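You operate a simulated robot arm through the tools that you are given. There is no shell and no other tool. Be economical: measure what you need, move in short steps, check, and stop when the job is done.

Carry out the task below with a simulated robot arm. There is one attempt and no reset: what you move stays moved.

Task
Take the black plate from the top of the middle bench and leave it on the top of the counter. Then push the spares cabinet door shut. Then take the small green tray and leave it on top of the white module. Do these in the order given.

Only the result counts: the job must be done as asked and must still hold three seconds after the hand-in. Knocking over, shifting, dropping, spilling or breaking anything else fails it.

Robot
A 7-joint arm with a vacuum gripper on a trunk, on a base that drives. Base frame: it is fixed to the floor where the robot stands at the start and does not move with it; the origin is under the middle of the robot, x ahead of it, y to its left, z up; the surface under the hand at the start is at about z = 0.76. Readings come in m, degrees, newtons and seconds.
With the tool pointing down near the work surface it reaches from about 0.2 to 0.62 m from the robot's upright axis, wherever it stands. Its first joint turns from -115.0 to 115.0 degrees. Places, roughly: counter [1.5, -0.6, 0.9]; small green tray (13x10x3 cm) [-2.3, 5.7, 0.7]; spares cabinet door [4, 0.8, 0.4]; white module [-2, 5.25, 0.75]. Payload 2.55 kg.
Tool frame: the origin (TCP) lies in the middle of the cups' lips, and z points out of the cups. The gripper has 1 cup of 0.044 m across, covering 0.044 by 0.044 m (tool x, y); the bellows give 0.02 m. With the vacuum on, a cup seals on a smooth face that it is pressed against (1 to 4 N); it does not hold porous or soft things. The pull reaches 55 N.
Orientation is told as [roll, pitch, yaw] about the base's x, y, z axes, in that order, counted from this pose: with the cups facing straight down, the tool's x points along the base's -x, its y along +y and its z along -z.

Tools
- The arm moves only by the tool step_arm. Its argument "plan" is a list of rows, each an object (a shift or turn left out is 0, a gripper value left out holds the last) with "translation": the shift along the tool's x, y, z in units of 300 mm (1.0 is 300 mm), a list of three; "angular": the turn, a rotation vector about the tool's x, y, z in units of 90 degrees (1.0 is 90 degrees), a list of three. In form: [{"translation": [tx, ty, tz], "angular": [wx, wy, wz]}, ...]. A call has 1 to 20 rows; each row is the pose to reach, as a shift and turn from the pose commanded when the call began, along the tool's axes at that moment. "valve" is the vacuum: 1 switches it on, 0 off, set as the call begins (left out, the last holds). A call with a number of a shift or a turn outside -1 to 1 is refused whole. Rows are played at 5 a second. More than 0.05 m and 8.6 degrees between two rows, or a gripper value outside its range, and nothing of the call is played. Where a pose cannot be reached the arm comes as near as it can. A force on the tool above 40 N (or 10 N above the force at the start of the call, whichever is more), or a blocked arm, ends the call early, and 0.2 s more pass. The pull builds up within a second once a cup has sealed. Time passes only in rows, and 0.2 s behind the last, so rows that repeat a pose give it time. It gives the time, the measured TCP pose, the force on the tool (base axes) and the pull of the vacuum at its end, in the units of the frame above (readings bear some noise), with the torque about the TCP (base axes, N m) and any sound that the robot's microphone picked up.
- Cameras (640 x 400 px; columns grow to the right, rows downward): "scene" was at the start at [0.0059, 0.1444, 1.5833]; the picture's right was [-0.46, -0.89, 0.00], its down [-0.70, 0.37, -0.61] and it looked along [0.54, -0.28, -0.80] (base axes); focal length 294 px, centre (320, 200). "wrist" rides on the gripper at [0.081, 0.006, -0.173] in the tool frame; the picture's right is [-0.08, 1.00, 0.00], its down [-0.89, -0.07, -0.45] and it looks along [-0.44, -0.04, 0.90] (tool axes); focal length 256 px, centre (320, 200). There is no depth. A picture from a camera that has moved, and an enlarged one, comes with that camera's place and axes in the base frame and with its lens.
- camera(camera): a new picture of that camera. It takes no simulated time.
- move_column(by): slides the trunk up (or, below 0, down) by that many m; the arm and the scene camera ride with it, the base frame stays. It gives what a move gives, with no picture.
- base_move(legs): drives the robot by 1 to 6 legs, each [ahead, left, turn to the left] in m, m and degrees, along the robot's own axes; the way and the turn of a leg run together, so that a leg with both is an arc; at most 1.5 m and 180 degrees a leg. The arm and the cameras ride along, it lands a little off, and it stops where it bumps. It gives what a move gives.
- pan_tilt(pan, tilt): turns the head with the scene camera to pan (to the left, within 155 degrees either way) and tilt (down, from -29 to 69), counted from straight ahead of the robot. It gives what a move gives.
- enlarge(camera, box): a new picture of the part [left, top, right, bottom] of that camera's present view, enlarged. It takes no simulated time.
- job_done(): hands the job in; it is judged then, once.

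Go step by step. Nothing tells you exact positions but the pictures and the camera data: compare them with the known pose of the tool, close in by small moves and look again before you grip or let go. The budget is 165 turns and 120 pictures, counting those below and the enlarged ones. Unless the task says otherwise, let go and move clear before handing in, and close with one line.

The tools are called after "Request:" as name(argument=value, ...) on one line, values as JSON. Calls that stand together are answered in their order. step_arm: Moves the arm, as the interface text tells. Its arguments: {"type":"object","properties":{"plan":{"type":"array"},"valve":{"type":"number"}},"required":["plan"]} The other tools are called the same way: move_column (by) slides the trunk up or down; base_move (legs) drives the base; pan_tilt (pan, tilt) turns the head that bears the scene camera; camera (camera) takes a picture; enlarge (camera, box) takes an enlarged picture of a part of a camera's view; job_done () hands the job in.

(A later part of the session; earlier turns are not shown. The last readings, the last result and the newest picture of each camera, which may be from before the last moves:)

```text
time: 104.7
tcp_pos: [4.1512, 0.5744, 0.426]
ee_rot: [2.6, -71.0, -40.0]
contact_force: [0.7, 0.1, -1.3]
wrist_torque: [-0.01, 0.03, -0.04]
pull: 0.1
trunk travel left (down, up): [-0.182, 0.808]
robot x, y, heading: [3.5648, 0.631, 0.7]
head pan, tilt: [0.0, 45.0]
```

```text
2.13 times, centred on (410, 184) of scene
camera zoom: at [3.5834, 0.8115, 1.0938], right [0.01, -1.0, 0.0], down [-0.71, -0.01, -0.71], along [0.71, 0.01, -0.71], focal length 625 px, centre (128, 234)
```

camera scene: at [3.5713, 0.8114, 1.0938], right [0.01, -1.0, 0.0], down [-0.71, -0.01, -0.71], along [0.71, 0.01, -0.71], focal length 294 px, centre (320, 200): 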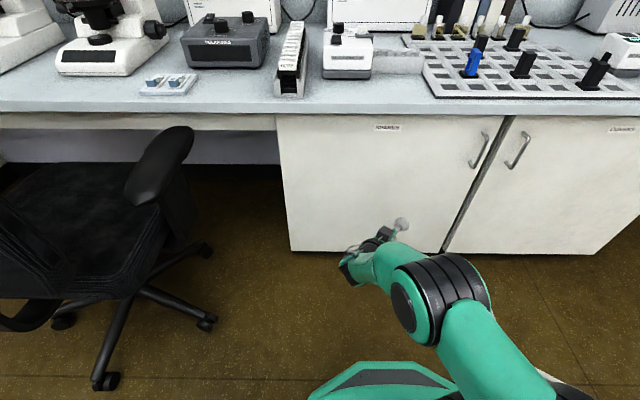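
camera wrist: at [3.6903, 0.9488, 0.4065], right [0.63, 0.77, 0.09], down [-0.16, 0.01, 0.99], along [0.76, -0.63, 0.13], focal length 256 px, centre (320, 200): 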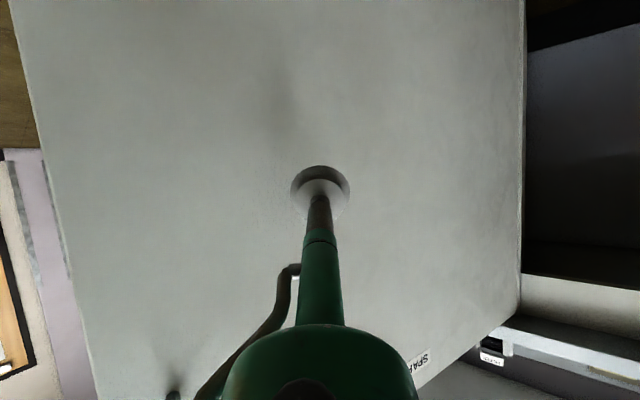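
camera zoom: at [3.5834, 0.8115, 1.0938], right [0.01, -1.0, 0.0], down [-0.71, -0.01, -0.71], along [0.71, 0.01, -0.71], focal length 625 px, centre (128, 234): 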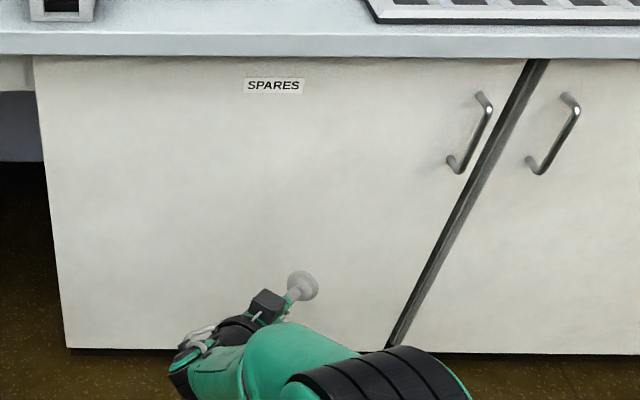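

Almost flush, but no reaction force yet, so I'll press further until there is one.

Request:
base_move(legs=[[0.015, 0, 0]])

Request:
base_move(legs=[[0.012, 0, 0]])

Request:
enlarge(camera="scene", box=[260, 90, 560, 278])

```text
time: 105.5
tcp_pos: [4.1661, 0.5744, 0.4264]
ee_rot: [2.7, -71.0, -40.1]
contact_force: [0.2, -0.5, 0.0]
wrist_torque: [-0.01, 0.0, 0.01]
pull: 0.1
trunk travel left (down, up): [-0.182, 0.808]
robot x, y, heading: [3.5782, 0.6335, 0.9]
head pan, tilt: [0.0, 45.0]
```

```text
time: 106.2
tcp_pos: [4.178, 0.575, 0.4253]
ee_rot: [2.7, -71.0, -40.0]
contact_force: [-0.1, -0.2, -1.0]
wrist_torque: [0.03, 0.02, 0.02]
pull: 0.0
trunk travel left (down, up): [-0.182, 0.808]
robot x, y, heading: [3.5875, 0.6309, 0.7]
head pan, tilt: [0.0, 45.0]
```

```text
2.13 times, centred on (410, 184) of scene
camera zoom: at [3.6107, 0.8119, 1.0938], right [0.01, -1.0, 0.0], down [-0.71, -0.01, -0.71], along [0.71, 0.01, -0.71], focal length 625 px, centre (128, 234)
```

zoom: 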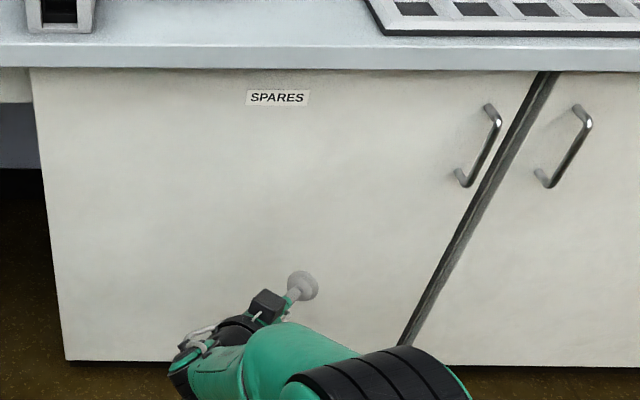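

Request:
base_move(legs=[[0.012, 0, 0]])

Request:
base_move(legs=[[0.01, 0, 0]])

Request:
camera(camera="wrist")

```text
time: 107.0
tcp_pos: [4.1898, 0.5745, 0.4264]
ee_rot: [2.4, -71.0, -40.0]
contact_force: [-0.4, -0.7, -0.4]
wrist_torque: [-0.01, -0.02, 0.01]
pull: 0.2
trunk travel left (down, up): [-0.182, 0.808]
robot x, y, heading: [3.6067, 0.6298, 0.9]
head pan, tilt: [0.0, 45.0]
```

```text
time: 107.7
tcp_pos: [4.2002, 0.5754, 0.4249]
ee_rot: [2.5, -71.0, -39.9]
contact_force: [0.1, -0.3, -0.2]
wrist_torque: [-0.01, -0.02, 0.02]
pull: 0.0
trunk travel left (down, up): [-0.182, 0.808]
robot x, y, heading: [3.6142, 0.6347, 0.8]
head pan, tilt: [0.0, 45.0]
```

```text
82 pictures are left
camera wrist: at [4.0539, 0.6946, 0.4064], right [0.63, 0.77, 0.09], down [-0.16, 0.01, 0.99], along [0.76, -0.63, 0.13], focal length 256 px, centre (320, 200)
```

wrist: 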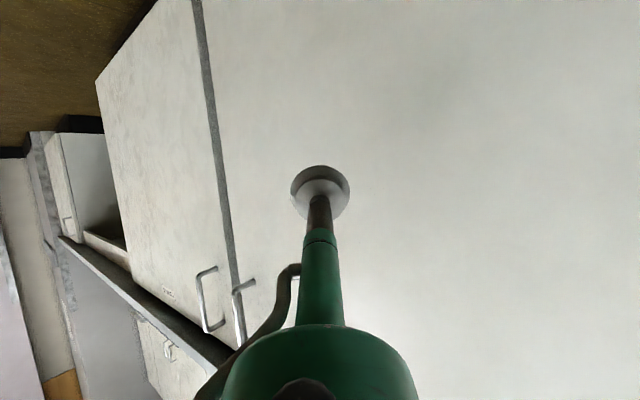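

The seam looks flush with the neighbour. I'll keep creeping to confirm by contact force.

Request:
base_move(legs=[[0.01, 0, 0]])

Request:
base_move(legs=[[0.01, 0, 0]])

Request:
base_move(legs=[[0.01, 0, 0]])

Request:
camera(camera="wrist")

```text
time: 108.5
tcp_pos: [4.2111, 0.5751, 0.426]
ee_rot: [2.5, -70.9, -39.9]
contact_force: [-0.2, 0.3, 0.1]
wrist_torque: [-0.03, -0.01, 0.02]
pull: 0.0
trunk travel left (down, up): [-0.182, 0.808]
robot x, y, heading: [3.624, 0.6348, 0.7]
head pan, tilt: [0.0, 45.0]
```

```text
time: 109.2
tcp_pos: [4.2199, 0.5759, 0.4266]
ee_rot: [2.5, -70.9, -39.8]
contact_force: [-0.2, 0.3, -0.4]
wrist_torque: [-0.01, -0.02, 0.0]
pull: 0.1
trunk travel left (down, up): [-0.182, 0.808]
robot x, y, heading: [3.6342, 0.6318, 0.9]
head pan, tilt: [0.0, 45.0]
```

```text
time: 110.0
tcp_pos: [4.2304, 0.5764, 0.4251]
ee_rot: [2.5, -71.1, -39.9]
contact_force: [-0.1, -0.2, -0.1]
wrist_torque: [-0.01, -0.04, -0.02]
pull: 0.2
trunk travel left (down, up): [-0.182, 0.808]
robot x, y, heading: [3.6451, 0.6318, 0.6]
head pan, tilt: [0.0, 45.0]
```

```text
81 pictures are left
camera wrist: at [4.084, 0.695, 0.4063], right [0.63, 0.77, 0.09], down [-0.16, 0.01, 0.99], along [0.76, -0.63, 0.13], focal length 256 px, centre (320, 200)
```

wrist: 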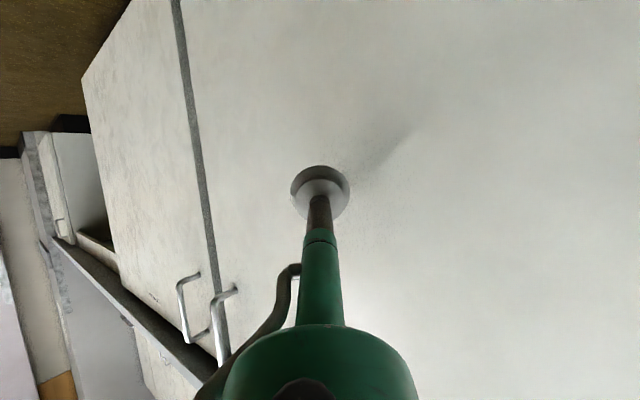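

Request:
base_move(legs=[[0.01, 0, 0]])

Request:
base_move(legs=[[0.01, 0, 0]])

Request:
camera(camera="wrist")

```text
time: 110.7
tcp_pos: [4.2402, 0.5758, 0.4266]
ee_rot: [2.5, -71.0, -39.9]
contact_force: [-0.6, 0.3, -0.2]
wrist_torque: [0.02, 0.02, -0.01]
pull: 0.0
trunk travel left (down, up): [-0.182, 0.808]
robot x, y, heading: [3.6589, 0.6334, 0.6]
head pan, tilt: [0.0, 45.0]
```

```text
time: 111.4
tcp_pos: [4.2504, 0.5757, 0.4265]
ee_rot: [2.5, -71.1, -40.0]
contact_force: [-0.3, -0.1, -0.6]
wrist_torque: [0.02, 0.02, 0.02]
pull: 0.1
trunk travel left (down, up): [-0.182, 0.808]
robot x, y, heading: [3.6625, 0.6362, 0.7]
head pan, tilt: [0.0, 45.0]
```

```text
80 pictures are left
camera wrist: at [4.104, 0.6952, 0.4062], right [0.63, 0.77, 0.09], down [-0.16, 0.01, 0.99], along [0.76, -0.63, 0.13], focal length 256 px, centre (320, 200)
```

wrist: 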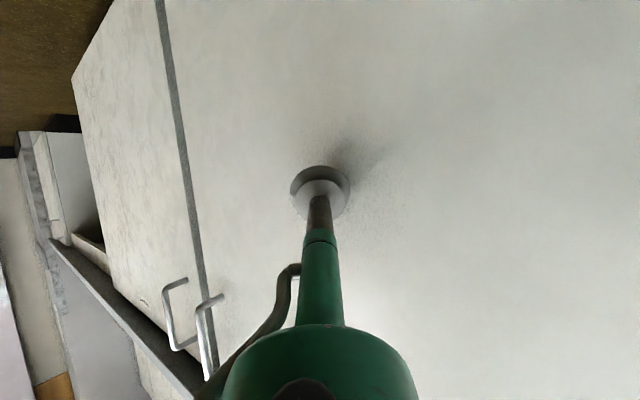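

Request:
base_move(legs=[[0.01, 0, 0]])

Request:
base_move(legs=[[0.008, 0, 0]])

Request:
camera(camera="wrist")

Request:
camera(camera="scene")

```text
time: 112.2
tcp_pos: [4.2605, 0.5754, 0.4244]
ee_rot: [2.1, -70.9, -39.7]
contact_force: [-7.3, -2.6, -1.5]
wrist_torque: [-0.02, -0.03, 0.17]
pull: 0.0
trunk travel left (down, up): [-0.182, 0.808]
robot x, y, heading: [3.6756, 0.6327, 0.9]
head pan, tilt: [0.0, 45.0]
```

```text
time: 112.9
tcp_pos: [4.2647, 0.574, 0.4227]
ee_rot: [1.7, -70.7, -39.3]
contact_force: [-18.9, -8.8, -2.0]
wrist_torque: [0.04, -0.25, 0.43]
pull: 0.0
trunk travel left (down, up): [-0.182, 0.808]
robot x, y, heading: [3.6788, 0.6346, 1.0]
head pan, tilt: [0.0, 45.0]
```

```text
79 pictures are left
camera wrist: at [4.119, 0.6935, 0.4037], right [0.63, 0.77, 0.08], down [-0.15, 0.01, 0.99], along [0.76, -0.64, 0.12], focal length 256 px, centre (320, 200)
```

wrist: 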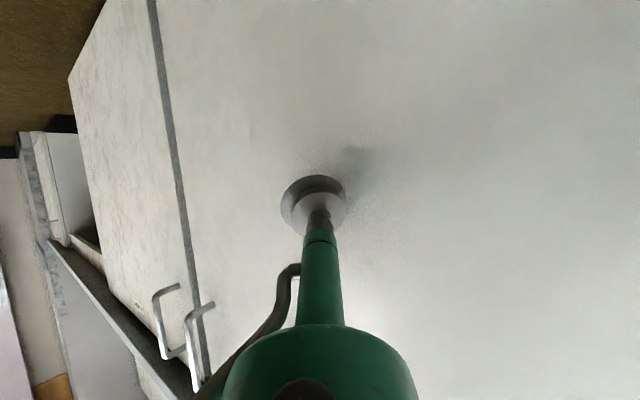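

```text
78 pictures are left
camera scene: at [3.7001, 0.8125, 1.0938], right [0.01, -1.0, 0.0], down [-0.71, -0.01, -0.71], along [0.71, 0.01, -0.71], focal length 294 px, centre (320, 200)
```

scene: 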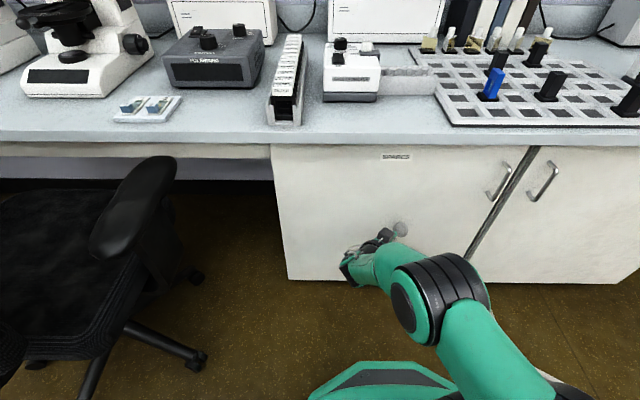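

Firm contact at 19 N: the door is shut. I'll back straight off and verify it stays shut.

Request:
base_move(legs=[[-0.2, 0.0, 0]])

Request:
camera(camera="scene")

```text
time: 114.5
tcp_pos: [4.0648, 0.5719, 0.4224]
ee_rot: [1.5, -70.8, -39.2]
contact_force: [0.2, 0.8, 0.1]
wrist_torque: [0.01, 0.01, -0.04]
pull: 0.0
trunk travel left (down, up): [-0.182, 0.808]
robot x, y, heading: [3.4823, 0.6302, 1.0]
head pan, tilt: [0.0, 45.0]
```

```text
77 pictures are left
camera scene: at [3.5003, 0.81, 1.0938], right [0.02, -1.0, 0.0], down [-0.71, -0.01, -0.71], along [0.71, 0.01, -0.71], focal length 294 px, centre (320, 200)
```

scene: 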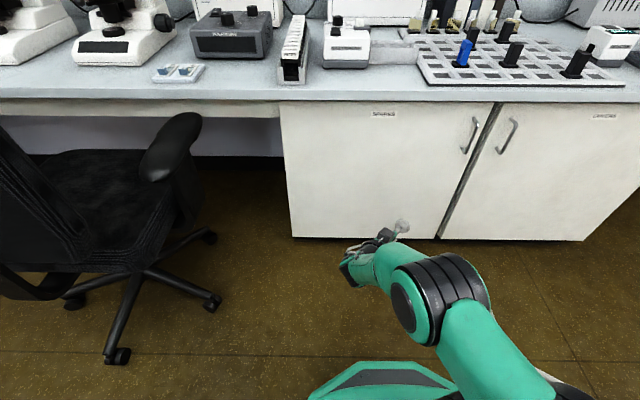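

Door is shut and stays so. I'll back into the aisle, raise the trunk and bring the tool back to pointing down.

Request:
base_move(legs=[[-0.35, 0.0, 0]])

Request:
move_column(by=0.6)

Request:
step_arm(plan=[{"angular": [0, 0.09, 0]}, {"angular": [0, 0.18, 0]}, {"angular": [0, 0.27, 0]}, {"angular": [0, 0.36, 0]}, {"angular": [0, 0.45, 0]}, {"angular": [0, 0.54, 0]}, {"angular": [0, 0.63, 0]}, {"angular": [0, 0.72, 0]}, {"angular": [0, 0.79, 0]}, {"angular": [0, 0.79, 0]}])

Request:
pan_tilt(pan=150, tilt=25)

Request:
camera(camera="scene")

```text
time: 116.8
tcp_pos: [3.7195, 0.566, 0.422]
ee_rot: [1.5, -70.6, -39.2]
contact_force: [0.0, -0.4, -0.6]
wrist_torque: [0.02, 0.04, -0.01]
pull: 0.1
trunk travel left (down, up): [-0.182, 0.808]
robot x, y, heading: [3.1364, 0.6272, 0.7]
head pan, tilt: [0.0, 45.0]
```

```text
refused: 0.6 is not a number from -0.4 to 0.4
```

```text
time: 119.0
tcp_pos: [3.7093, 0.5667, 0.4121]
ee_rot: [0.5, 0.6, -37.8]
contact_force: [-0.2, -0.6, 1.2]
wrist_torque: [0.01, -0.03, 0.0]
pull: 0.1
out of reach, approached as far as the arm can: row 9, 10
trunk travel left (down, up): [-0.182, 0.808]
robot x, y, heading: [3.1383, 0.626, 0.9]
head pan, tilt: [0.0, 45.0]
```

```text
time: 121.3
tcp_pos: [3.7117, 0.5671, 0.4138]
ee_rot: [0.4, 0.4, -37.8]
contact_force: [-0.7, 0.3, 0.2]
wrist_torque: [-0.01, -0.04, 0.01]
pull: 0.0
trunk travel left (down, up): [-0.182, 0.808]
robot x, y, heading: [3.1388, 0.6238, 1.1]
head pan, tilt: [150.0, 25.0]
```

```text
76 pictures are left
camera scene: at [2.9938, 0.8487, 1.1244], right [0.49, 0.87, 0.0], down [0.37, -0.21, -0.91], along [-0.79, 0.44, -0.42], focal length 294 px, centre (320, 200)
```

scene: 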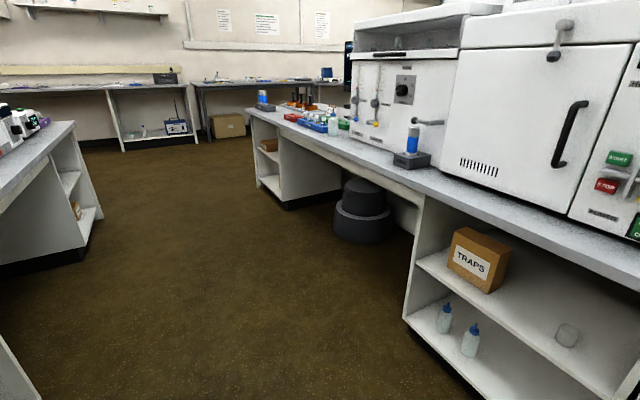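

The aisle is clear. Raising the trunk and tucking the arm.

Request:
move_column(by=0.4)

Request:
step_arm(plan=[{"translation": [0.1, -0.055, 0], "angular": [0, 0, -0.08]}, {"translation": [0.2, -0.11, 0], "angular": [0, 0, -0.16]}, {"translation": [0.3, -0.165, 0], "angular": [0, 0, -0.24]}, {"translation": [0.4, -0.22, 0], "angular": [0, 0, -0.32]}, {"translation": [0.5, -0.275, 0], "angular": [0, 0, -0.4]}, {"translation": [0.588, -0.33, 0], "angular": [0, 0, -0.42]}])

Request:
move_column(by=0.27)

Request:
base_move(legs=[[0, 0.36, 0], [-1.5, 0, 0], [-1.5, 0, 0]])

Request:
pan_tilt(pan=130, tilt=20)

Request:
camera(camera="scene")

```text
time: 125.2
tcp_pos: [3.7123, 0.567, 0.8143]
ee_rot: [0.5, 0.4, -37.8]
contact_force: [-0.5, 0.4, 0.0]
wrist_torque: [0.01, 0.0, -0.02]
pull: 0.2
trunk travel left (down, up): [-0.582, 0.408]
robot x, y, heading: [3.135, 0.625, 0.8]
head pan, tilt: [150.0, 25.0]
```

```text
time: 126.5
tcp_pos: [3.5112, 0.5969, 0.8143]
ee_rot: [0.6, 0.0, 0.1]
contact_force: [0.5, -0.3, 0.3]
wrist_torque: [-0.01, 0.01, 0.02]
pull: 0.1
trunk travel left (down, up): [-0.582, 0.408]
robot x, y, heading: [3.1363, 0.6253, 0.5]
head pan, tilt: [150.0, 25.0]
```

```text
time: 129.3
tcp_pos: [3.5119, 0.5973, 1.0851]
ee_rot: [0.6, 0.0, 0.1]
contact_force: [0.5, -0.7, -0.5]
wrist_torque: [-0.01, -0.02, 0.02]
pull: 0.0
trunk travel left (down, up): [-0.852, 0.138]
robot x, y, heading: [3.1376, 0.6255, 0.9]
head pan, tilt: [150.0, 25.0]
```

```text
time: 145.7
tcp_pos: [0.5027, 0.9381, 1.0852]
ee_rot: [0.6, 0.0, -0.7]
contact_force: [-0.1, 0.1, 0.1]
wrist_torque: [0.03, -0.03, 0.02]
pull: 0.0
trunk travel left (down, up): [-0.852, 0.138]
robot x, y, heading: [0.1293, 0.9734, 0.1]
head pan, tilt: [150.0, 25.0]
```

```text
time: 146.5
tcp_pos: [0.5043, 0.9387, 1.0841]
ee_rot: [0.5, 0.0, -0.7]
contact_force: [0.0, -0.1, 0.0]
wrist_torque: [0.01, -0.03, -0.04]
pull: 0.1
trunk travel left (down, up): [-0.852, 0.138]
robot x, y, heading: [0.1278, 0.9726, 0.0]
head pan, tilt: [130.0, 20.0]
```

```text
75 pictures are left
camera scene: at [0.0084, 1.222, 1.8024], right [0.76, 0.65, 0.0], down [0.22, -0.26, -0.94], along [-0.61, 0.72, -0.34], focal length 294 px, centre (320, 200)
```

scene: 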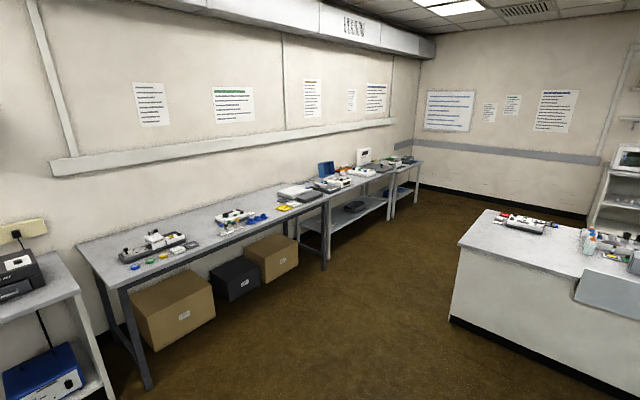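

The target table is the far end one, with its front edge at x≈-1.78 ending at y≈5.84. I'll drive down the lane at x≈-1.1.

Request:
base_move(legs=[[-1.2, 0, 0], [0, 0, 90], [1.5, 0, 0], [1.5, 0, 0], [0.6, 0, 0]])

Request:
pan_tilt(pan=50, tilt=35)

Request:
camera(camera="scene")

```text
time: 173.5
tcp_pos: [-1.0762, 4.9491, 1.0863]
ee_rot: [0.6, 0.0, 89.4]
contact_force: [-0.7, 0.2, 0.5]
wrist_torque: [0.02, 0.0, -0.02]
pull: 0.0
trunk travel left (down, up): [-0.852, 0.138]
robot x, y, heading: [-1.1057, 4.5739, 90.4]
head pan, tilt: [130.0, 20.0]
```

```text
time: 175.0
tcp_pos: [-1.0744, 4.9483, 1.0842]
ee_rot: [0.7, 0.0, 89.6]
contact_force: [0.3, 0.0, -0.1]
wrist_torque: [-0.01, 0.02, 0.01]
pull: 0.0
trunk travel left (down, up): [-0.852, 0.138]
robot x, y, heading: [-1.1047, 4.5751, 90.4]
head pan, tilt: [50.0, 35.0]
```

```text
74 pictures are left
camera scene: at [-1.352, 4.5714, 1.7786], right [0.64, 0.77, 0.0], down [0.44, -0.37, -0.82], along [-0.63, 0.52, -0.57], focal length 294 px, centre (320, 200)
```

scene: 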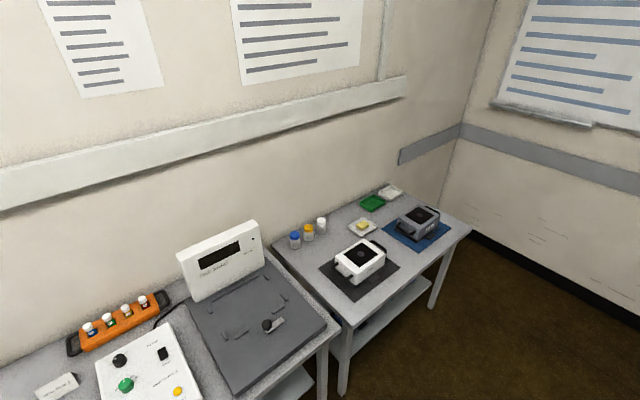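

Request:
enlarge(camera="scene", box=[270, 150, 490, 300])

```text
2.67 times, centred on (380, 225) of scene
camera zoom: at [-1.352, 4.5714, 1.7786], right [0.64, 0.77, 0.0], down [0.44, -0.37, -0.82], along [-0.63, 0.52, -0.57], focal length 784 px, centre (160, 133)
```

zoom: 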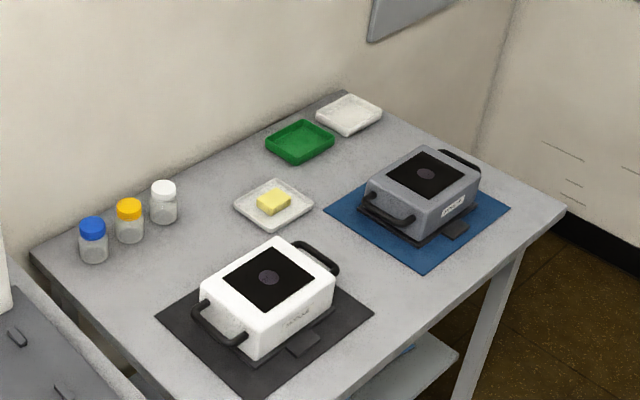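

The green tray sits at about (-2.29, 5.77) by the back wall; the white module's top is near (-1.96, 5.31). I'll reach the tray from the table's far end (y≈6.05), so I'll drive around and look.

Request:
base_move(legs=[[1.5, 0, 0], [0.4, 0, 0], [0, 0, 180], [0, -0.6, 0]])

Request:
pan_tilt(pan=-10, tilt=50)

Request:
camera(camera="scene")

```text
time: 184.3
tcp_pos: [-1.0965, 6.7934, 1.0841]
ee_rot: [0.8, 0.9, 89.7]
contact_force: [-1.3, 0.7, -0.6]
wrist_torque: [-0.01, 0.0, -0.01]
pull: 0.0
trunk travel left (down, up): [-0.852, 0.138]
robot x, y, heading: [-1.1266, 6.4225, 90.6]
head pan, tilt: [50.0, 35.0]
stopped in leg 2: the force on the tool passed its limit at 92 N (the readings are from after the stop); the commanded pose is now the measured one
```

```text
time: 185.6
tcp_pos: [-1.0968, 6.7925, 1.0838]
ee_rot: [0.7, 1.0, 89.8]
contact_force: [0.7, -0.4, -1.3]
wrist_torque: [0.02, -0.02, 0.01]
pull: 0.0
trunk travel left (down, up): [-0.852, 0.138]
robot x, y, heading: [-1.1241, 6.422, 90.6]
head pan, tilt: [-10.0, 50.0]
```

```text
72 pictures are left
camera scene: at [-1.2901, 6.4411, 1.7569], right [0.99, -0.16, 0.0], down [-0.12, -0.76, -0.64], along [0.1, 0.63, -0.77], focal length 294 px, centre (320, 200)
```

scene: 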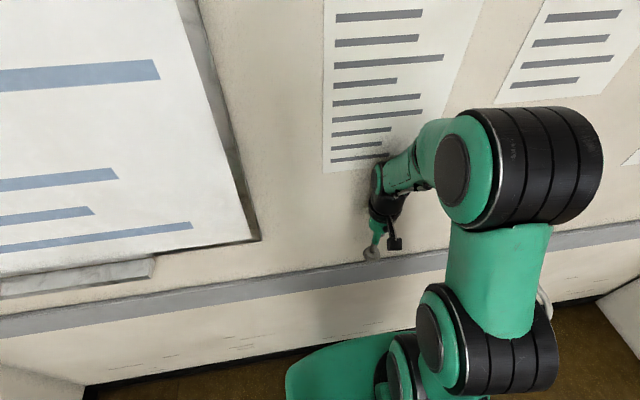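

The tool only brushed the wall at y≈6.86 during the drive; nothing loose is there. I'll back off, then turn clear of the wall.

Request:
base_move(legs=[[-0.3, 0, 0], [0, 0, 179.5]])

Request:
pan_tilt(pan=-40, tilt=45)

Request:
camera(camera="scene")

```text
time: 195.0
tcp_pos: [-1.1562, 5.7566, 1.0844]
ee_rot: [0.7, 0.9, -90.6]
contact_force: [-0.3, -0.4, -0.5]
wrist_torque: [0.01, 0.03, -0.01]
pull: 0.1
trunk travel left (down, up): [-0.852, 0.138]
robot x, y, heading: [-1.1248, 6.1222, -89.7]
head pan, tilt: [-10.0, 50.0]
```

```text
time: 195.9
tcp_pos: [-1.1555, 5.755, 1.0846]
ee_rot: [0.7, 0.9, -90.6]
contact_force: [0.6, 0.0, 0.3]
wrist_torque: [0.01, 0.02, 0.0]
pull: 0.0
trunk travel left (down, up): [-0.852, 0.138]
robot x, y, heading: [-1.1222, 6.1274, -89.7]
head pan, tilt: [-40.0, 45.0]
```

```text
71 pictures are left
camera scene: at [-0.9991, 6.1242, 1.7638], right [-0.77, 0.64, 0.0], down [0.45, 0.54, -0.71], along [-0.45, -0.54, -0.71], focal length 294 px, centre (320, 200)
```

scene: 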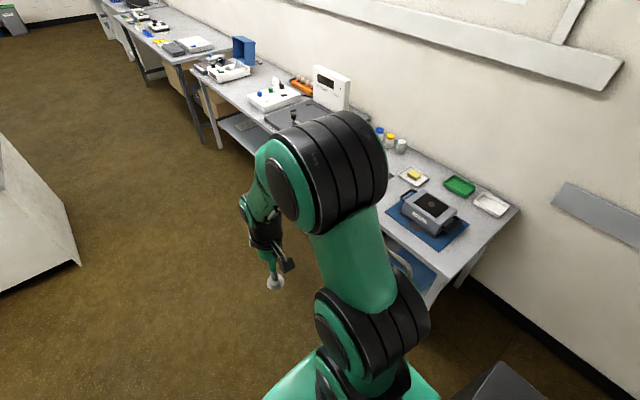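

Tray re-measured at about (-2.29, 5.73), table end at y≈6.0. I'll slide into the gap between table end and wall.

Request:
base_move(legs=[[-0.27, 0, 0], [0, -0.6, 0]])

Request:
pan_tilt(pan=-20, tilt=60)

Request:
camera(camera="scene")

Request:
camera(camera="wrist")

```text
time: 200.8
tcp_pos: [-1.7526, 6.0263, 1.0837]
ee_rot: [0.7, 0.9, -90.4]
contact_force: [0.2, -0.8, 0.3]
wrist_torque: [-0.02, 0.02, 0.0]
pull: 0.0
trunk travel left (down, up): [-0.852, 0.138]
robot x, y, heading: [-1.7204, 6.3944, -89.4]
head pan, tilt: [-40.0, 45.0]
```

```text
time: 201.6
tcp_pos: [-1.754, 6.0258, 1.0833]
ee_rot: [0.6, 0.9, -90.4]
contact_force: [0.1, -0.2, -0.2]
wrist_torque: [-0.02, 0.02, 0.01]
pull: 0.1
trunk travel left (down, up): [-0.852, 0.138]
robot x, y, heading: [-1.7242, 6.3929, -89.5]
head pan, tilt: [-20.0, 60.0]
```

```text
70 pictures are left
camera scene: at [-1.5682, 6.3943, 1.7443], right [-0.94, 0.34, 0.0], down [0.29, 0.82, -0.5], along [-0.17, -0.47, -0.87], focal length 294 px, centre (320, 200)
```

scene: 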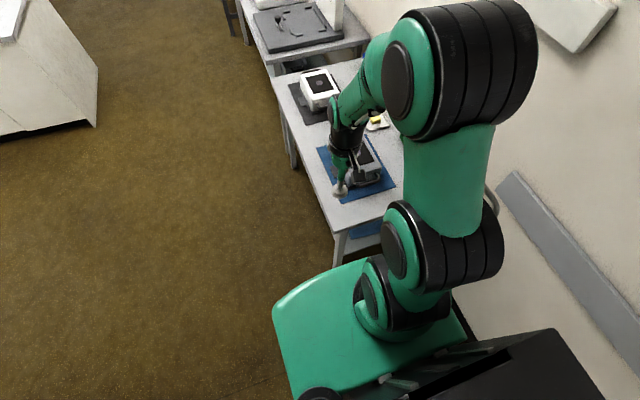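

```text
69 pictures are left
camera wrist: at [-1.749, 6.1027, 1.2585], right [1.0, -0.09, 0.01], down [-0.08, -0.9, 0.43], along [-0.03, -0.43, -0.9], focal length 256 px, centre (320, 200)
```

wrist: 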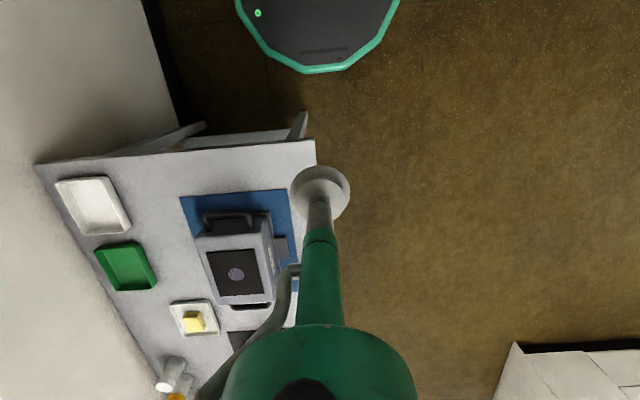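

The wall is at x≈-2.42, the tray centre at about (-2.298, 5.702) and the table end at y≈5.98. I'll slide right to x≈-2.09, then edge forward.

Request:
base_move(legs=[[0, -0.36, 0], [0.07, 0, 0]])

Request:
camera(camera="scene")

Request:
camera(camera="wrist")

```text
time: 204.6
tcp_pos: [-2.1119, 5.954, 1.084]
ee_rot: [0.8, 1.0, -90.4]
contact_force: [0.7, -0.6, 0.3]
wrist_torque: [0.04, 0.02, -0.01]
pull: 0.0
trunk travel left (down, up): [-0.852, 0.138]
robot x, y, heading: [-2.0765, 6.3229, -89.6]
head pan, tilt: [-20.0, 60.0]
```

```text
68 pictures are left
camera scene: at [-1.9267, 6.3205, 1.7443], right [-0.94, 0.34, 0.0], down [0.29, 0.82, -0.5], along [-0.17, -0.47, -0.87], focal length 294 px, centre (320, 200)
```

scene: 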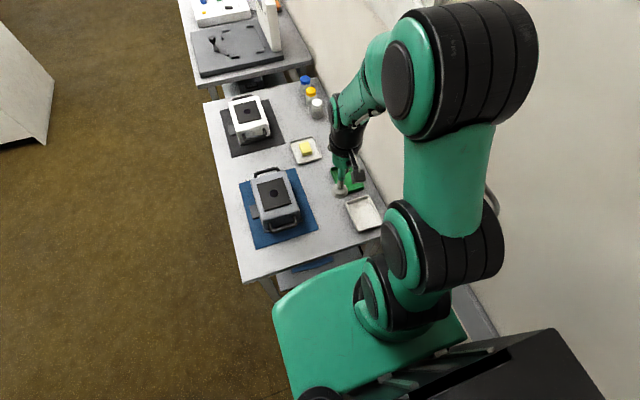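

```text
67 pictures are left
camera wrist: at [-2.1075, 6.0296, 1.2582], right [1.0, -0.09, 0.01], down [-0.08, -0.9, 0.43], along [-0.03, -0.43, -0.9], focal length 256 px, centre (320, 200)
```

wrist: 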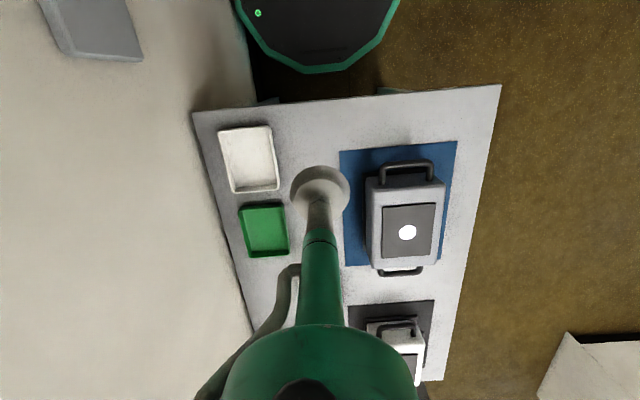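

The tray is at about (-2.273, 5.698) and clear to approach; the base is close to both the wall and table, so I won't drive further. I'll lower the trunk and test the arm's reach above the tray.

Request:
move_column(by=-0.2)

Request:
step_arm(plan=[{"translation": [-0.12, -0.09, 0]}, {"translation": [-0.24, -0.18, 0]}, {"translation": [-0.36, -0.27, 0]}, {"translation": [-0.48, -0.36, 0.05]}, {"translation": [-0.6, -0.45, 0.1]}, {"translation": [-0.7, -0.52, 0.18]}, {"translation": [-0.78, -0.54, 0.25]}, {"translation": [-0.78, -0.54, 0.25]}])

Request:
camera(camera="wrist")

Request:
camera(camera="scene")

```text
time: 206.7
tcp_pos: [-2.1118, 5.9543, 0.8828]
ee_rot: [0.7, 0.9, -90.5]
contact_force: [0.0, -0.4, 0.6]
wrist_torque: [0.04, 0.01, 0.02]
pull: 0.0
trunk travel left (down, up): [-0.652, 0.338]
robot x, y, heading: [-2.0821, 6.3245, -89.4]
head pan, tilt: [-20.0, 60.0]
```

```text
time: 208.5
tcp_pos: [-2.2698, 5.7337, 0.7984]
ee_rot: [0.7, 0.8, -90.4]
contact_force: [-0.1, 0.3, 0.0]
wrist_torque: [0.0, -0.01, 0.02]
pull: 0.0
out of reach, approached as far as the arm can: row 7, 8
trunk travel left (down, up): [-0.652, 0.338]
robot x, y, heading: [-2.0814, 6.3186, -89.7]
head pan, tilt: [-20.0, 60.0]
```

```text
66 pictures are left
camera wrist: at [-2.2665, 5.8093, 0.9723], right [1.0, -0.09, 0.01], down [-0.08, -0.9, 0.43], along [-0.03, -0.43, -0.9], focal length 256 px, centre (320, 200)
```

wrist: 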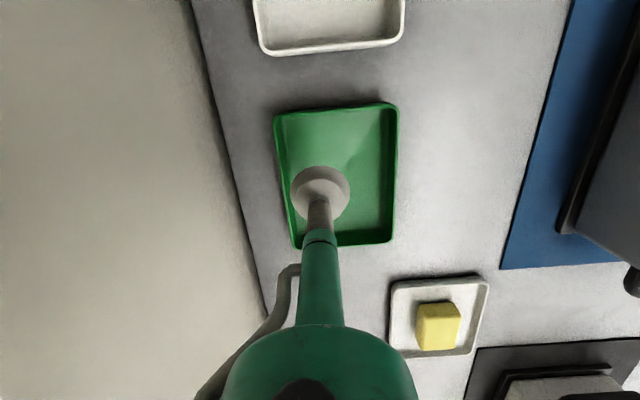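

```text
65 pictures are left
camera scene: at [-1.9265, 6.3222, 1.5443], right [-0.94, 0.34, 0.0], down [0.29, 0.82, -0.5], along [-0.17, -0.47, -0.87], focal length 294 px, centre (320, 200)
```

scene: 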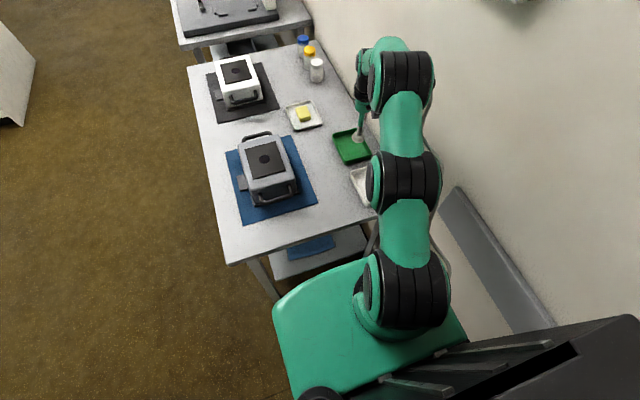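

The cup is over the tray, slightly toward the wall side. I'll shift it about 18 mm to the centre and lower with the trunk.

Request:
step_arm(plan=[{"translation": [-0.01, 0.03, 0]}, {"translation": [-0.02, 0.06, 0]}, {"translation": [-0.025, 0.06, 0]}, {"translation": [-0.025, 0.06, 0]}])

Request:
move_column(by=-0.06)

Request:
camera(camera="wrist")

```text
time: 209.5
tcp_pos: [-2.2523, 5.7257, 0.7984]
ee_rot: [0.7, 0.8, -90.4]
contact_force: [0.1, 0.3, 0.3]
wrist_torque: [-0.04, -0.02, 0.0]
pull: 0.0
trunk travel left (down, up): [-0.652, 0.338]
robot x, y, heading: [-2.0831, 6.3228, -89.7]
head pan, tilt: [-20.0, 60.0]
```

```text
time: 210.5
tcp_pos: [-2.2526, 5.7271, 0.7381]
ee_rot: [0.7, 0.7, -90.5]
contact_force: [0.6, -0.1, 1.1]
wrist_torque: [-0.01, 0.0, 0.02]
pull: 0.0
trunk travel left (down, up): [-0.592, 0.398]
robot x, y, heading: [-2.0796, 6.3229, -89.3]
head pan, tilt: [-20.0, 60.0]
```

```text
64 pictures are left
camera wrist: at [-2.248, 5.8026, 0.9126], right [1.0, -0.09, 0.01], down [-0.08, -0.9, 0.43], along [-0.03, -0.43, -0.9], focal length 256 px, centre (320, 200)
```

wrist: 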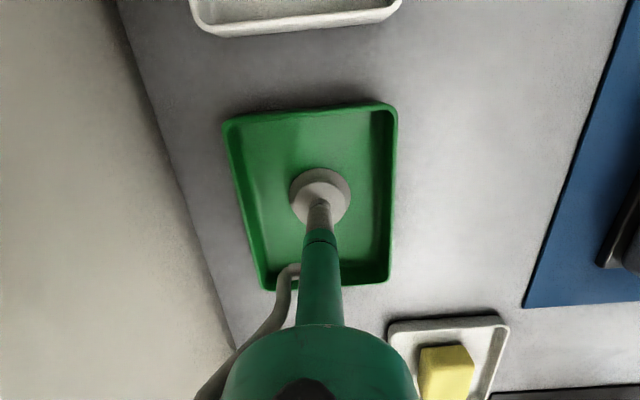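

Well centred in the tray. Vacuum on, pressing down gently.

Request:
step_arm(valve=1, plan=[{"translation": [0, 0, 0.03]}, {"translation": [0, 0, 0.05]}, {"translation": [0, 0, 0.065]}, {"translation": [0, 0, 0.075]}, {"translation": [0, 0, 0.075]}])

```text
time: 211.2
tcp_pos: [-2.2516, 5.7242, 0.7331]
ee_rot: [0.5, 0.2, -90.4]
contact_force: [3.5, 11.2, 18.3]
wrist_torque: [0.08, -0.07, 0.05]
pull: 55.0
trunk travel left (down, up): [-0.592, 0.398]
robot x, y, heading: [-2.0775, 6.3222, -89.7]
head pan, tilt: [-20.0, 60.0]
stopped in row 3: the force on the tool passed its limit at 43 N (the readings are from after the stop); the commanded pose is now the measured one
```

It's sealed (floor at z≈0.735, firmer contact than planned). Lifting with the trunk.

Request:
move_column(by=0.1)

Request:
camera(camera="wrist")

Request:
camera(camera="scene")

```text
time: 212.5
tcp_pos: [-2.2544, 5.7229, 0.8285]
ee_rot: [0.5, 0.3, -90.5]
contact_force: [-0.4, 0.6, -0.5]
wrist_torque: [0.02, 0.02, 0.0]
pull: 54.7
trunk travel left (down, up): [-0.692, 0.298]
robot x, y, heading: [-2.0804, 6.3207, -89.7]
head pan, tilt: [-20.0, 60.0]
```

```text
63 pictures are left
camera wrist: at [-2.2484, 5.8009, 1.0029], right [1.0, -0.09, 0.01], down [-0.08, -0.89, 0.44], along [-0.03, -0.44, -0.9], focal length 256 px, centre (320, 200)
```

wrist: 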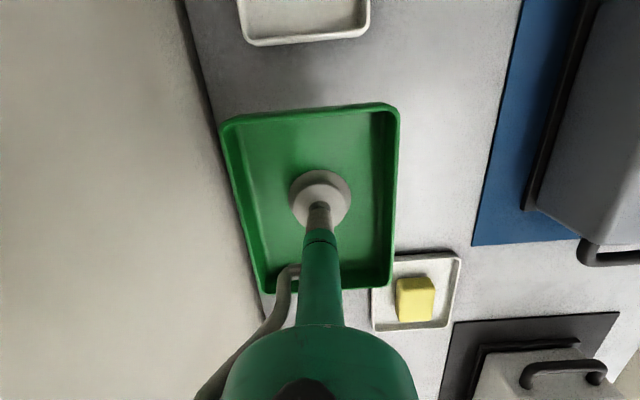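

```text
62 pictures are left
camera scene: at [-1.9262, 6.3227, 1.5843], right [-0.94, 0.34, 0.0], down [0.29, 0.82, -0.5], along [-0.17, -0.47, -0.87], focal length 294 px, centre (320, 200)
```

scene: 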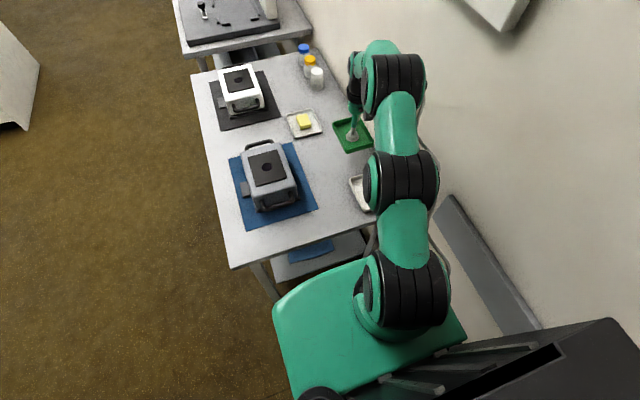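

Tray held, level. I'll raise it, tuck the arm, and slide out of the gap.

Request:
move_column(by=0.22)

Request:
step_arm(plan=[{"translation": [0.12, 0.07, 0]}, {"translation": [0.24, 0.14, 0]}, {"translation": [0.36, 0.21, 0]}, {"translation": [0.48, 0.28, 0]}, {"translation": [0.6, 0.35, 0]}, {"translation": [0.72, 0.42, 0]}, {"translation": [0.77, 0.47, 0]}])

Request:
base_move(legs=[[-0.05, 0, 0], [0, 1.0, 0], [0.7, 0, 0]])

Request:
base_move(legs=[[0, 0, -90]])

Request:
pan_tilt(pan=0, tilt=45)

Request:
camera(camera="scene")

```text
time: 214.8
tcp_pos: [-2.2525, 5.7213, 1.048]
ee_rot: [0.5, 0.4, -90.4]
contact_force: [0.6, -0.7, -0.5]
wrist_torque: [0.01, 0.05, -0.02]
pull: 54.8
trunk travel left (down, up): [-0.912, 0.078]
robot x, y, heading: [-2.0836, 6.3215, -89.7]
head pan, tilt: [-20.0, 60.0]
```

```text
time: 216.4
tcp_pos: [-2.1097, 5.9533, 1.0523]
ee_rot: [0.5, 0.2, -90.4]
contact_force: [0.9, 0.1, -0.7]
wrist_torque: [-0.01, 0.02, -0.01]
pull: 55.2
trunk travel left (down, up): [-0.912, 0.078]
robot x, y, heading: [-2.0817, 6.3216, -89.7]
head pan, tilt: [-20.0, 60.0]
```

```text
time: 225.6
tcp_pos: [-1.1141, 5.309, 1.0516]
ee_rot: [0.6, 0.4, -90.8]
contact_force: [-0.5, -0.7, -0.5]
wrist_torque: [-0.02, 0.0, 0.0]
pull: 54.8
trunk travel left (down, up): [-0.912, 0.078]
robot x, y, heading: [-1.0862, 5.6781, -89.8]
head pan, tilt: [-20.0, 60.0]
```

```text
time: 229.8
tcp_pos: [-1.4502, 5.7098, 1.0517]
ee_rot: [0.4, 0.2, 179.4]
contact_force: [0.4, -0.6, 0.7]
wrist_torque: [0.02, 0.01, 0.02]
pull: 55.0
trunk travel left (down, up): [-0.912, 0.078]
robot x, y, heading: [-1.0829, 5.6787, -179.7]
head pan, tilt: [-20.0, 60.0]
```

```text
time: 230.6
tcp_pos: [-1.4498, 5.7086, 1.0518]
ee_rot: [0.5, 0.2, 179.4]
contact_force: [1.0, -0.4, -0.5]
wrist_torque: [0.04, 0.04, 0.04]
pull: 54.8
trunk travel left (down, up): [-0.912, 0.078]
robot x, y, heading: [-1.0814, 5.6805, -179.7]
head pan, tilt: [0.0, 45.0]
```

```text
61 pictures are left
camera scene: at [-1.1023, 5.5027, 1.8238], right [0.0, 1.0, 0.0], down [0.71, 0.0, -0.71], along [-0.71, 0.0, -0.71], focal length 294 px, centre (320, 200)
```

scene: 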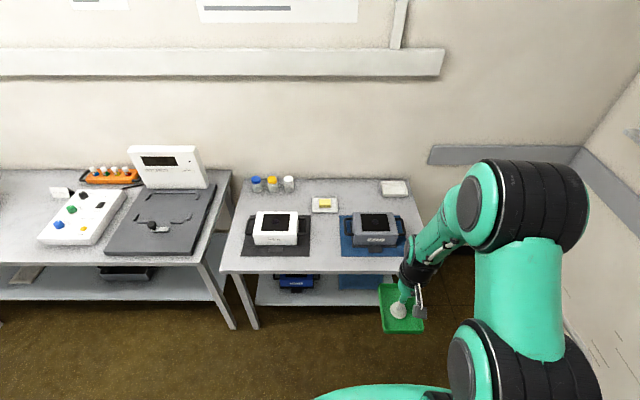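

The white module's top is at about (-1.967, 5.311). I'll line up with it and approach the table.

Request:
base_move(legs=[[0, 0.37, 0], [0.3, 0, 0]])

Request:
pan_tilt(pan=-15, tilt=50)

Request:
camera(camera="scene")

Request:
camera(camera="wrist")

```text
time: 234.6
tcp_pos: [-1.7484, 5.3354, 1.0518]
ee_rot: [0.5, 0.3, 179.6]
contact_force: [0.3, -0.1, 0.3]
wrist_torque: [0.01, 0.0, 0.01]
pull: 54.3
trunk travel left (down, up): [-0.912, 0.078]
robot x, y, heading: [-1.3798, 5.3058, -179.5]
head pan, tilt: [0.0, 45.0]
```

```text
time: 235.4
tcp_pos: [-1.7478, 5.3355, 1.0514]
ee_rot: [0.5, 0.2, 179.7]
contact_force: [-0.2, -0.1, -0.5]
wrist_torque: [0.02, 0.0, -0.01]
pull: 54.8
trunk travel left (down, up): [-0.912, 0.078]
robot x, y, heading: [-1.3778, 5.3038, -179.6]
head pan, tilt: [-15.0, 50.0]
```

```text
60 pictures are left
camera scene: at [-1.3923, 5.1499, 1.8169], right [0.25, 0.97, 0.0], down [0.74, -0.19, -0.64], along [-0.62, 0.16, -0.77], focal length 294 px, centre (320, 200)
```

scene: 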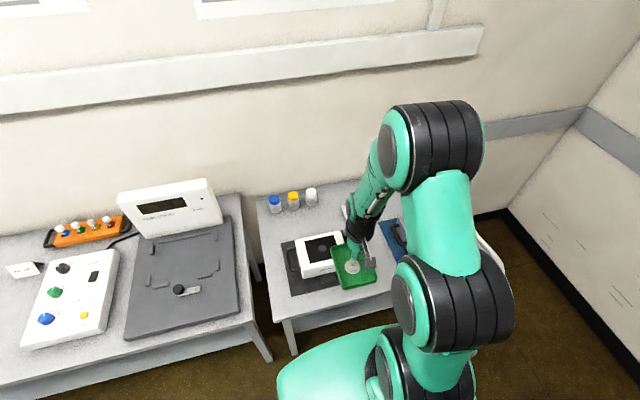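

```text
59 pictures are left
camera wrist: at [-1.6685, 5.3288, 1.2255], right [-0.09, -1.0, 0.01], down [-0.89, 0.08, 0.44], along [-0.44, 0.03, -0.9], focal length 256 px, centre (320, 200)
```

wrist: 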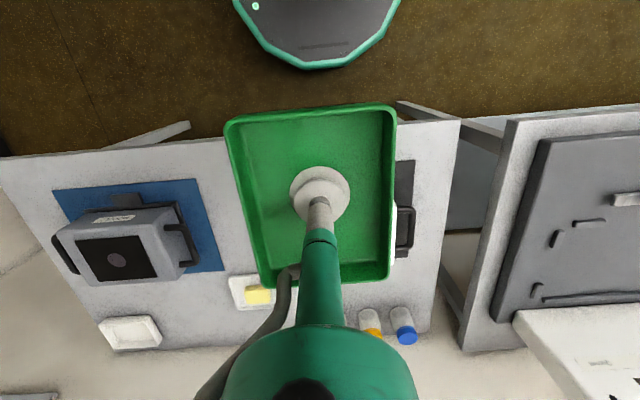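

Triangulating, the module's top centre is (-1.96, 5.312, z≈0.826). I'll bring the tray over it at z≈0.92 and look from the scene camera.

Request:
step_arm(plan=[{"translation": [-0.13, 0.015, 0.0]}, {"translation": [-0.26, 0.03, 0.0]}, {"translation": [-0.4, 0.045, 0.05]}, {"translation": [-0.54, 0.06, 0.12]}, {"translation": [-0.64, 0.078, 0.22]}, {"translation": [-0.673, 0.078, 0.34]}, {"translation": [-0.673, 0.078, 0.44]}, {"translation": [-0.673, 0.078, 0.44]}])

Request:
camera(camera="scene")

Request:
camera(camera="wrist")

```text
time: 237.2
tcp_pos: [-1.9493, 5.3137, 0.9184]
ee_rot: [0.6, 0.2, 179.5]
contact_force: [-0.4, 0.2, 0.1]
wrist_torque: [0.04, 0.03, 0.01]
pull: 54.9
trunk travel left (down, up): [-0.912, 0.078]
robot x, y, heading: [-1.3824, 5.3045, -179.6]
head pan, tilt: [-15.0, 50.0]
```

```text
58 pictures are left
camera scene: at [-1.3922, 5.15, 1.8169], right [0.25, 0.97, 0.0], down [0.74, -0.19, -0.64], along [-0.62, 0.16, -0.77], focal length 294 px, centre (320, 200)
```

scene: 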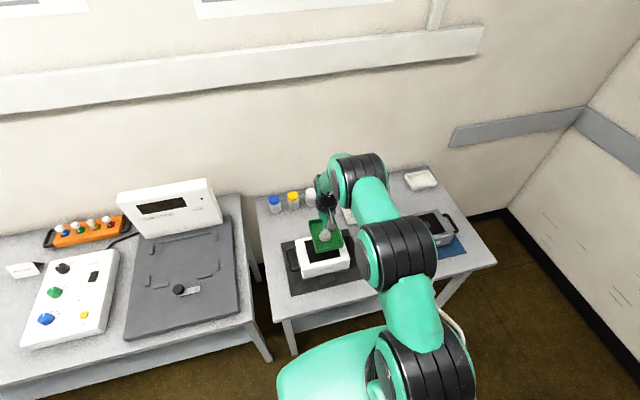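

```text
57 pictures are left
camera wrist: at [-1.8694, 5.3057, 1.0927], right [-0.09, -1.0, 0.01], down [-0.89, 0.08, 0.44], along [-0.44, 0.03, -0.9], focal length 256 px, centre (320, 200)
```

wrist: 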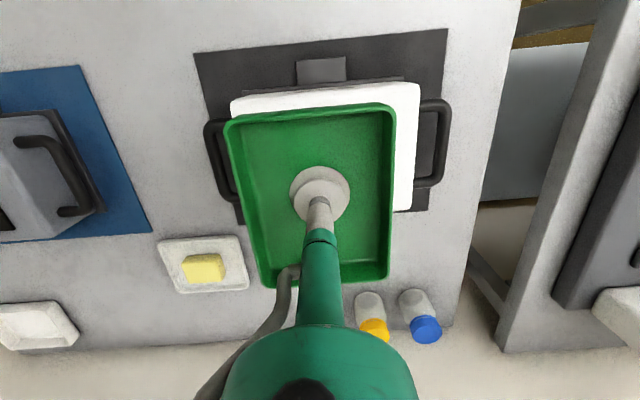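

The tray is above the module; the module's centre is about (-1.953, 5.30), so I shift about 1 cm and lower toward contact.

Request:
step_arm(plan=[{"translation": [0.017, 0.04, 0.05]}, {"translation": [0.017, 0.04, 0.12]}, {"translation": [0.017, 0.04, 0.18]}, {"translation": [0.017, 0.04, 0.21]}, {"translation": [0.017, 0.04, 0.21]}])

Request:
camera(camera="wrist")

Request:
enlarge(camera="scene", box=[240, 180, 400, 320])

```text
time: 238.4
tcp_pos: [-1.9454, 5.3002, 0.856]
ee_rot: [0.5, 0.2, 179.6]
contact_force: [0.7, 0.2, -1.6]
wrist_torque: [0.01, 0.01, -0.02]
pull: 54.8
trunk travel left (down, up): [-0.912, 0.078]
robot x, y, heading: [-1.3784, 5.3047, -179.5]
head pan, tilt: [-15.0, 50.0]
```

```text
56 pictures are left
camera wrist: at [-1.8651, 5.2929, 1.0295], right [-0.09, -1.0, 0.01], down [-0.89, 0.08, 0.44], along [-0.44, 0.03, -0.9], focal length 256 px, centre (320, 200)
```

wrist: 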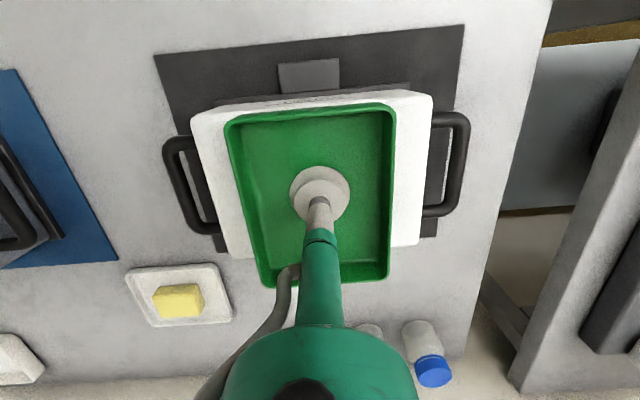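

```text
2.86 times, centred on (320, 250) of scene
camera zoom: at [-1.3925, 5.15, 1.8169], right [0.25, 0.97, 0.0], down [0.74, -0.19, -0.64], along [-0.62, 0.16, -0.77], focal length 840 px, centre (320, 57)
```

zoom: 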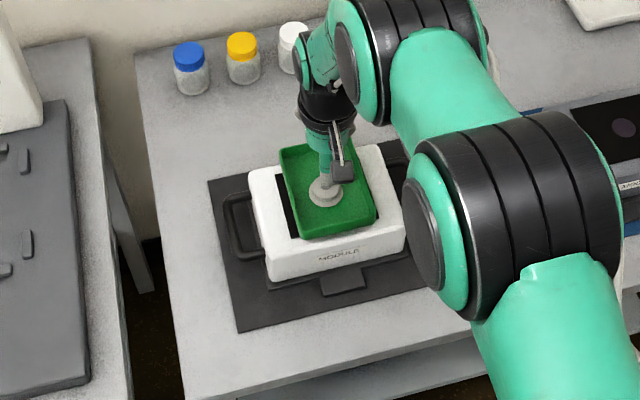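

The tray is centred over the module within a few millimetres. Lowering the last ~2 cm in fine steps.

Request:
step_arm(plan=[{"translation": [0, 0, 0.015]}, {"translation": [0, 0, 0.03]}, {"translation": [0, 0, 0.03]}])

Request:
step_arm(plan=[{"translation": [0, 0, 0.01]}, {"translation": [0, 0, 0.015]}, {"translation": [0, 0, 0.015]}])

Request:
step_arm(plan=[{"translation": [0, 0, 0.005]}, {"translation": [0, 0, 0.01]}, {"translation": [0, 0, 0.01]}])

```text
time: 239.2
tcp_pos: [-1.9434, 5.2998, 0.8473]
ee_rot: [0.5, 0.2, 179.6]
contact_force: [0.8, -0.2, -0.6]
wrist_torque: [-0.03, 0.02, -0.02]
pull: 55.4
trunk travel left (down, up): [-0.912, 0.078]
robot x, y, heading: [-1.3786, 5.303, -180.0]
head pan, tilt: [-15.0, 50.0]
```

```text
time: 240.0
tcp_pos: [-1.9441, 5.2996, 0.8419]
ee_rot: [0.6, 0.1, 179.6]
contact_force: [-1.0, -0.6, -0.6]
wrist_torque: [0.05, -0.03, 0.0]
pull: 55.2
trunk travel left (down, up): [-0.912, 0.078]
robot x, y, heading: [-1.3799, 5.3042, -179.6]
head pan, tilt: [-15.0, 50.0]
```

```text
time: 240.8
tcp_pos: [-1.9435, 5.2984, 0.84]
ee_rot: [0.5, 0.4, 179.6]
contact_force: [0.0, 0.3, -0.3]
wrist_torque: [0.04, 0.0, -0.02]
pull: 55.2
trunk travel left (down, up): [-0.912, 0.078]
robot x, y, heading: [-1.3835, 5.3042, -179.7]
head pan, tilt: [-15.0, 50.0]
```

Request:
step_arm(plan=[{"translation": [0, 0, 0.005]}, {"translation": [0, 0, 0.01]}, {"translation": [0, 0, 0.01]}])

Request:
step_arm(plan=[{"translation": [0, 0, 0.005]}, {"translation": [0, 0, 0.01]}, {"translation": [0, 0, 0.01]}])

```text
time: 241.6
tcp_pos: [-1.9446, 5.2999, 0.8348]
ee_rot: [0.5, 0.3, 179.6]
contact_force: [-0.2, -0.2, -10.8]
wrist_torque: [-0.03, -0.12, 0.0]
pull: 54.9
trunk travel left (down, up): [-0.912, 0.078]
robot x, y, heading: [-1.3819, 5.3062, -179.5]
head pan, tilt: [-15.0, 50.0]
```

```text
time: 242.4
tcp_pos: [-1.944, 5.3002, 0.8338]
ee_rot: [0.5, 0.2, 179.7]
contact_force: [4.2, 0.8, 1.3]
wrist_torque: [0.0, 0.07, 0.0]
pull: 54.6
trunk travel left (down, up): [-0.912, 0.078]
robot x, y, heading: [-1.3766, 5.3065, -179.7]
head pan, tilt: [-15.0, 50.0]
```

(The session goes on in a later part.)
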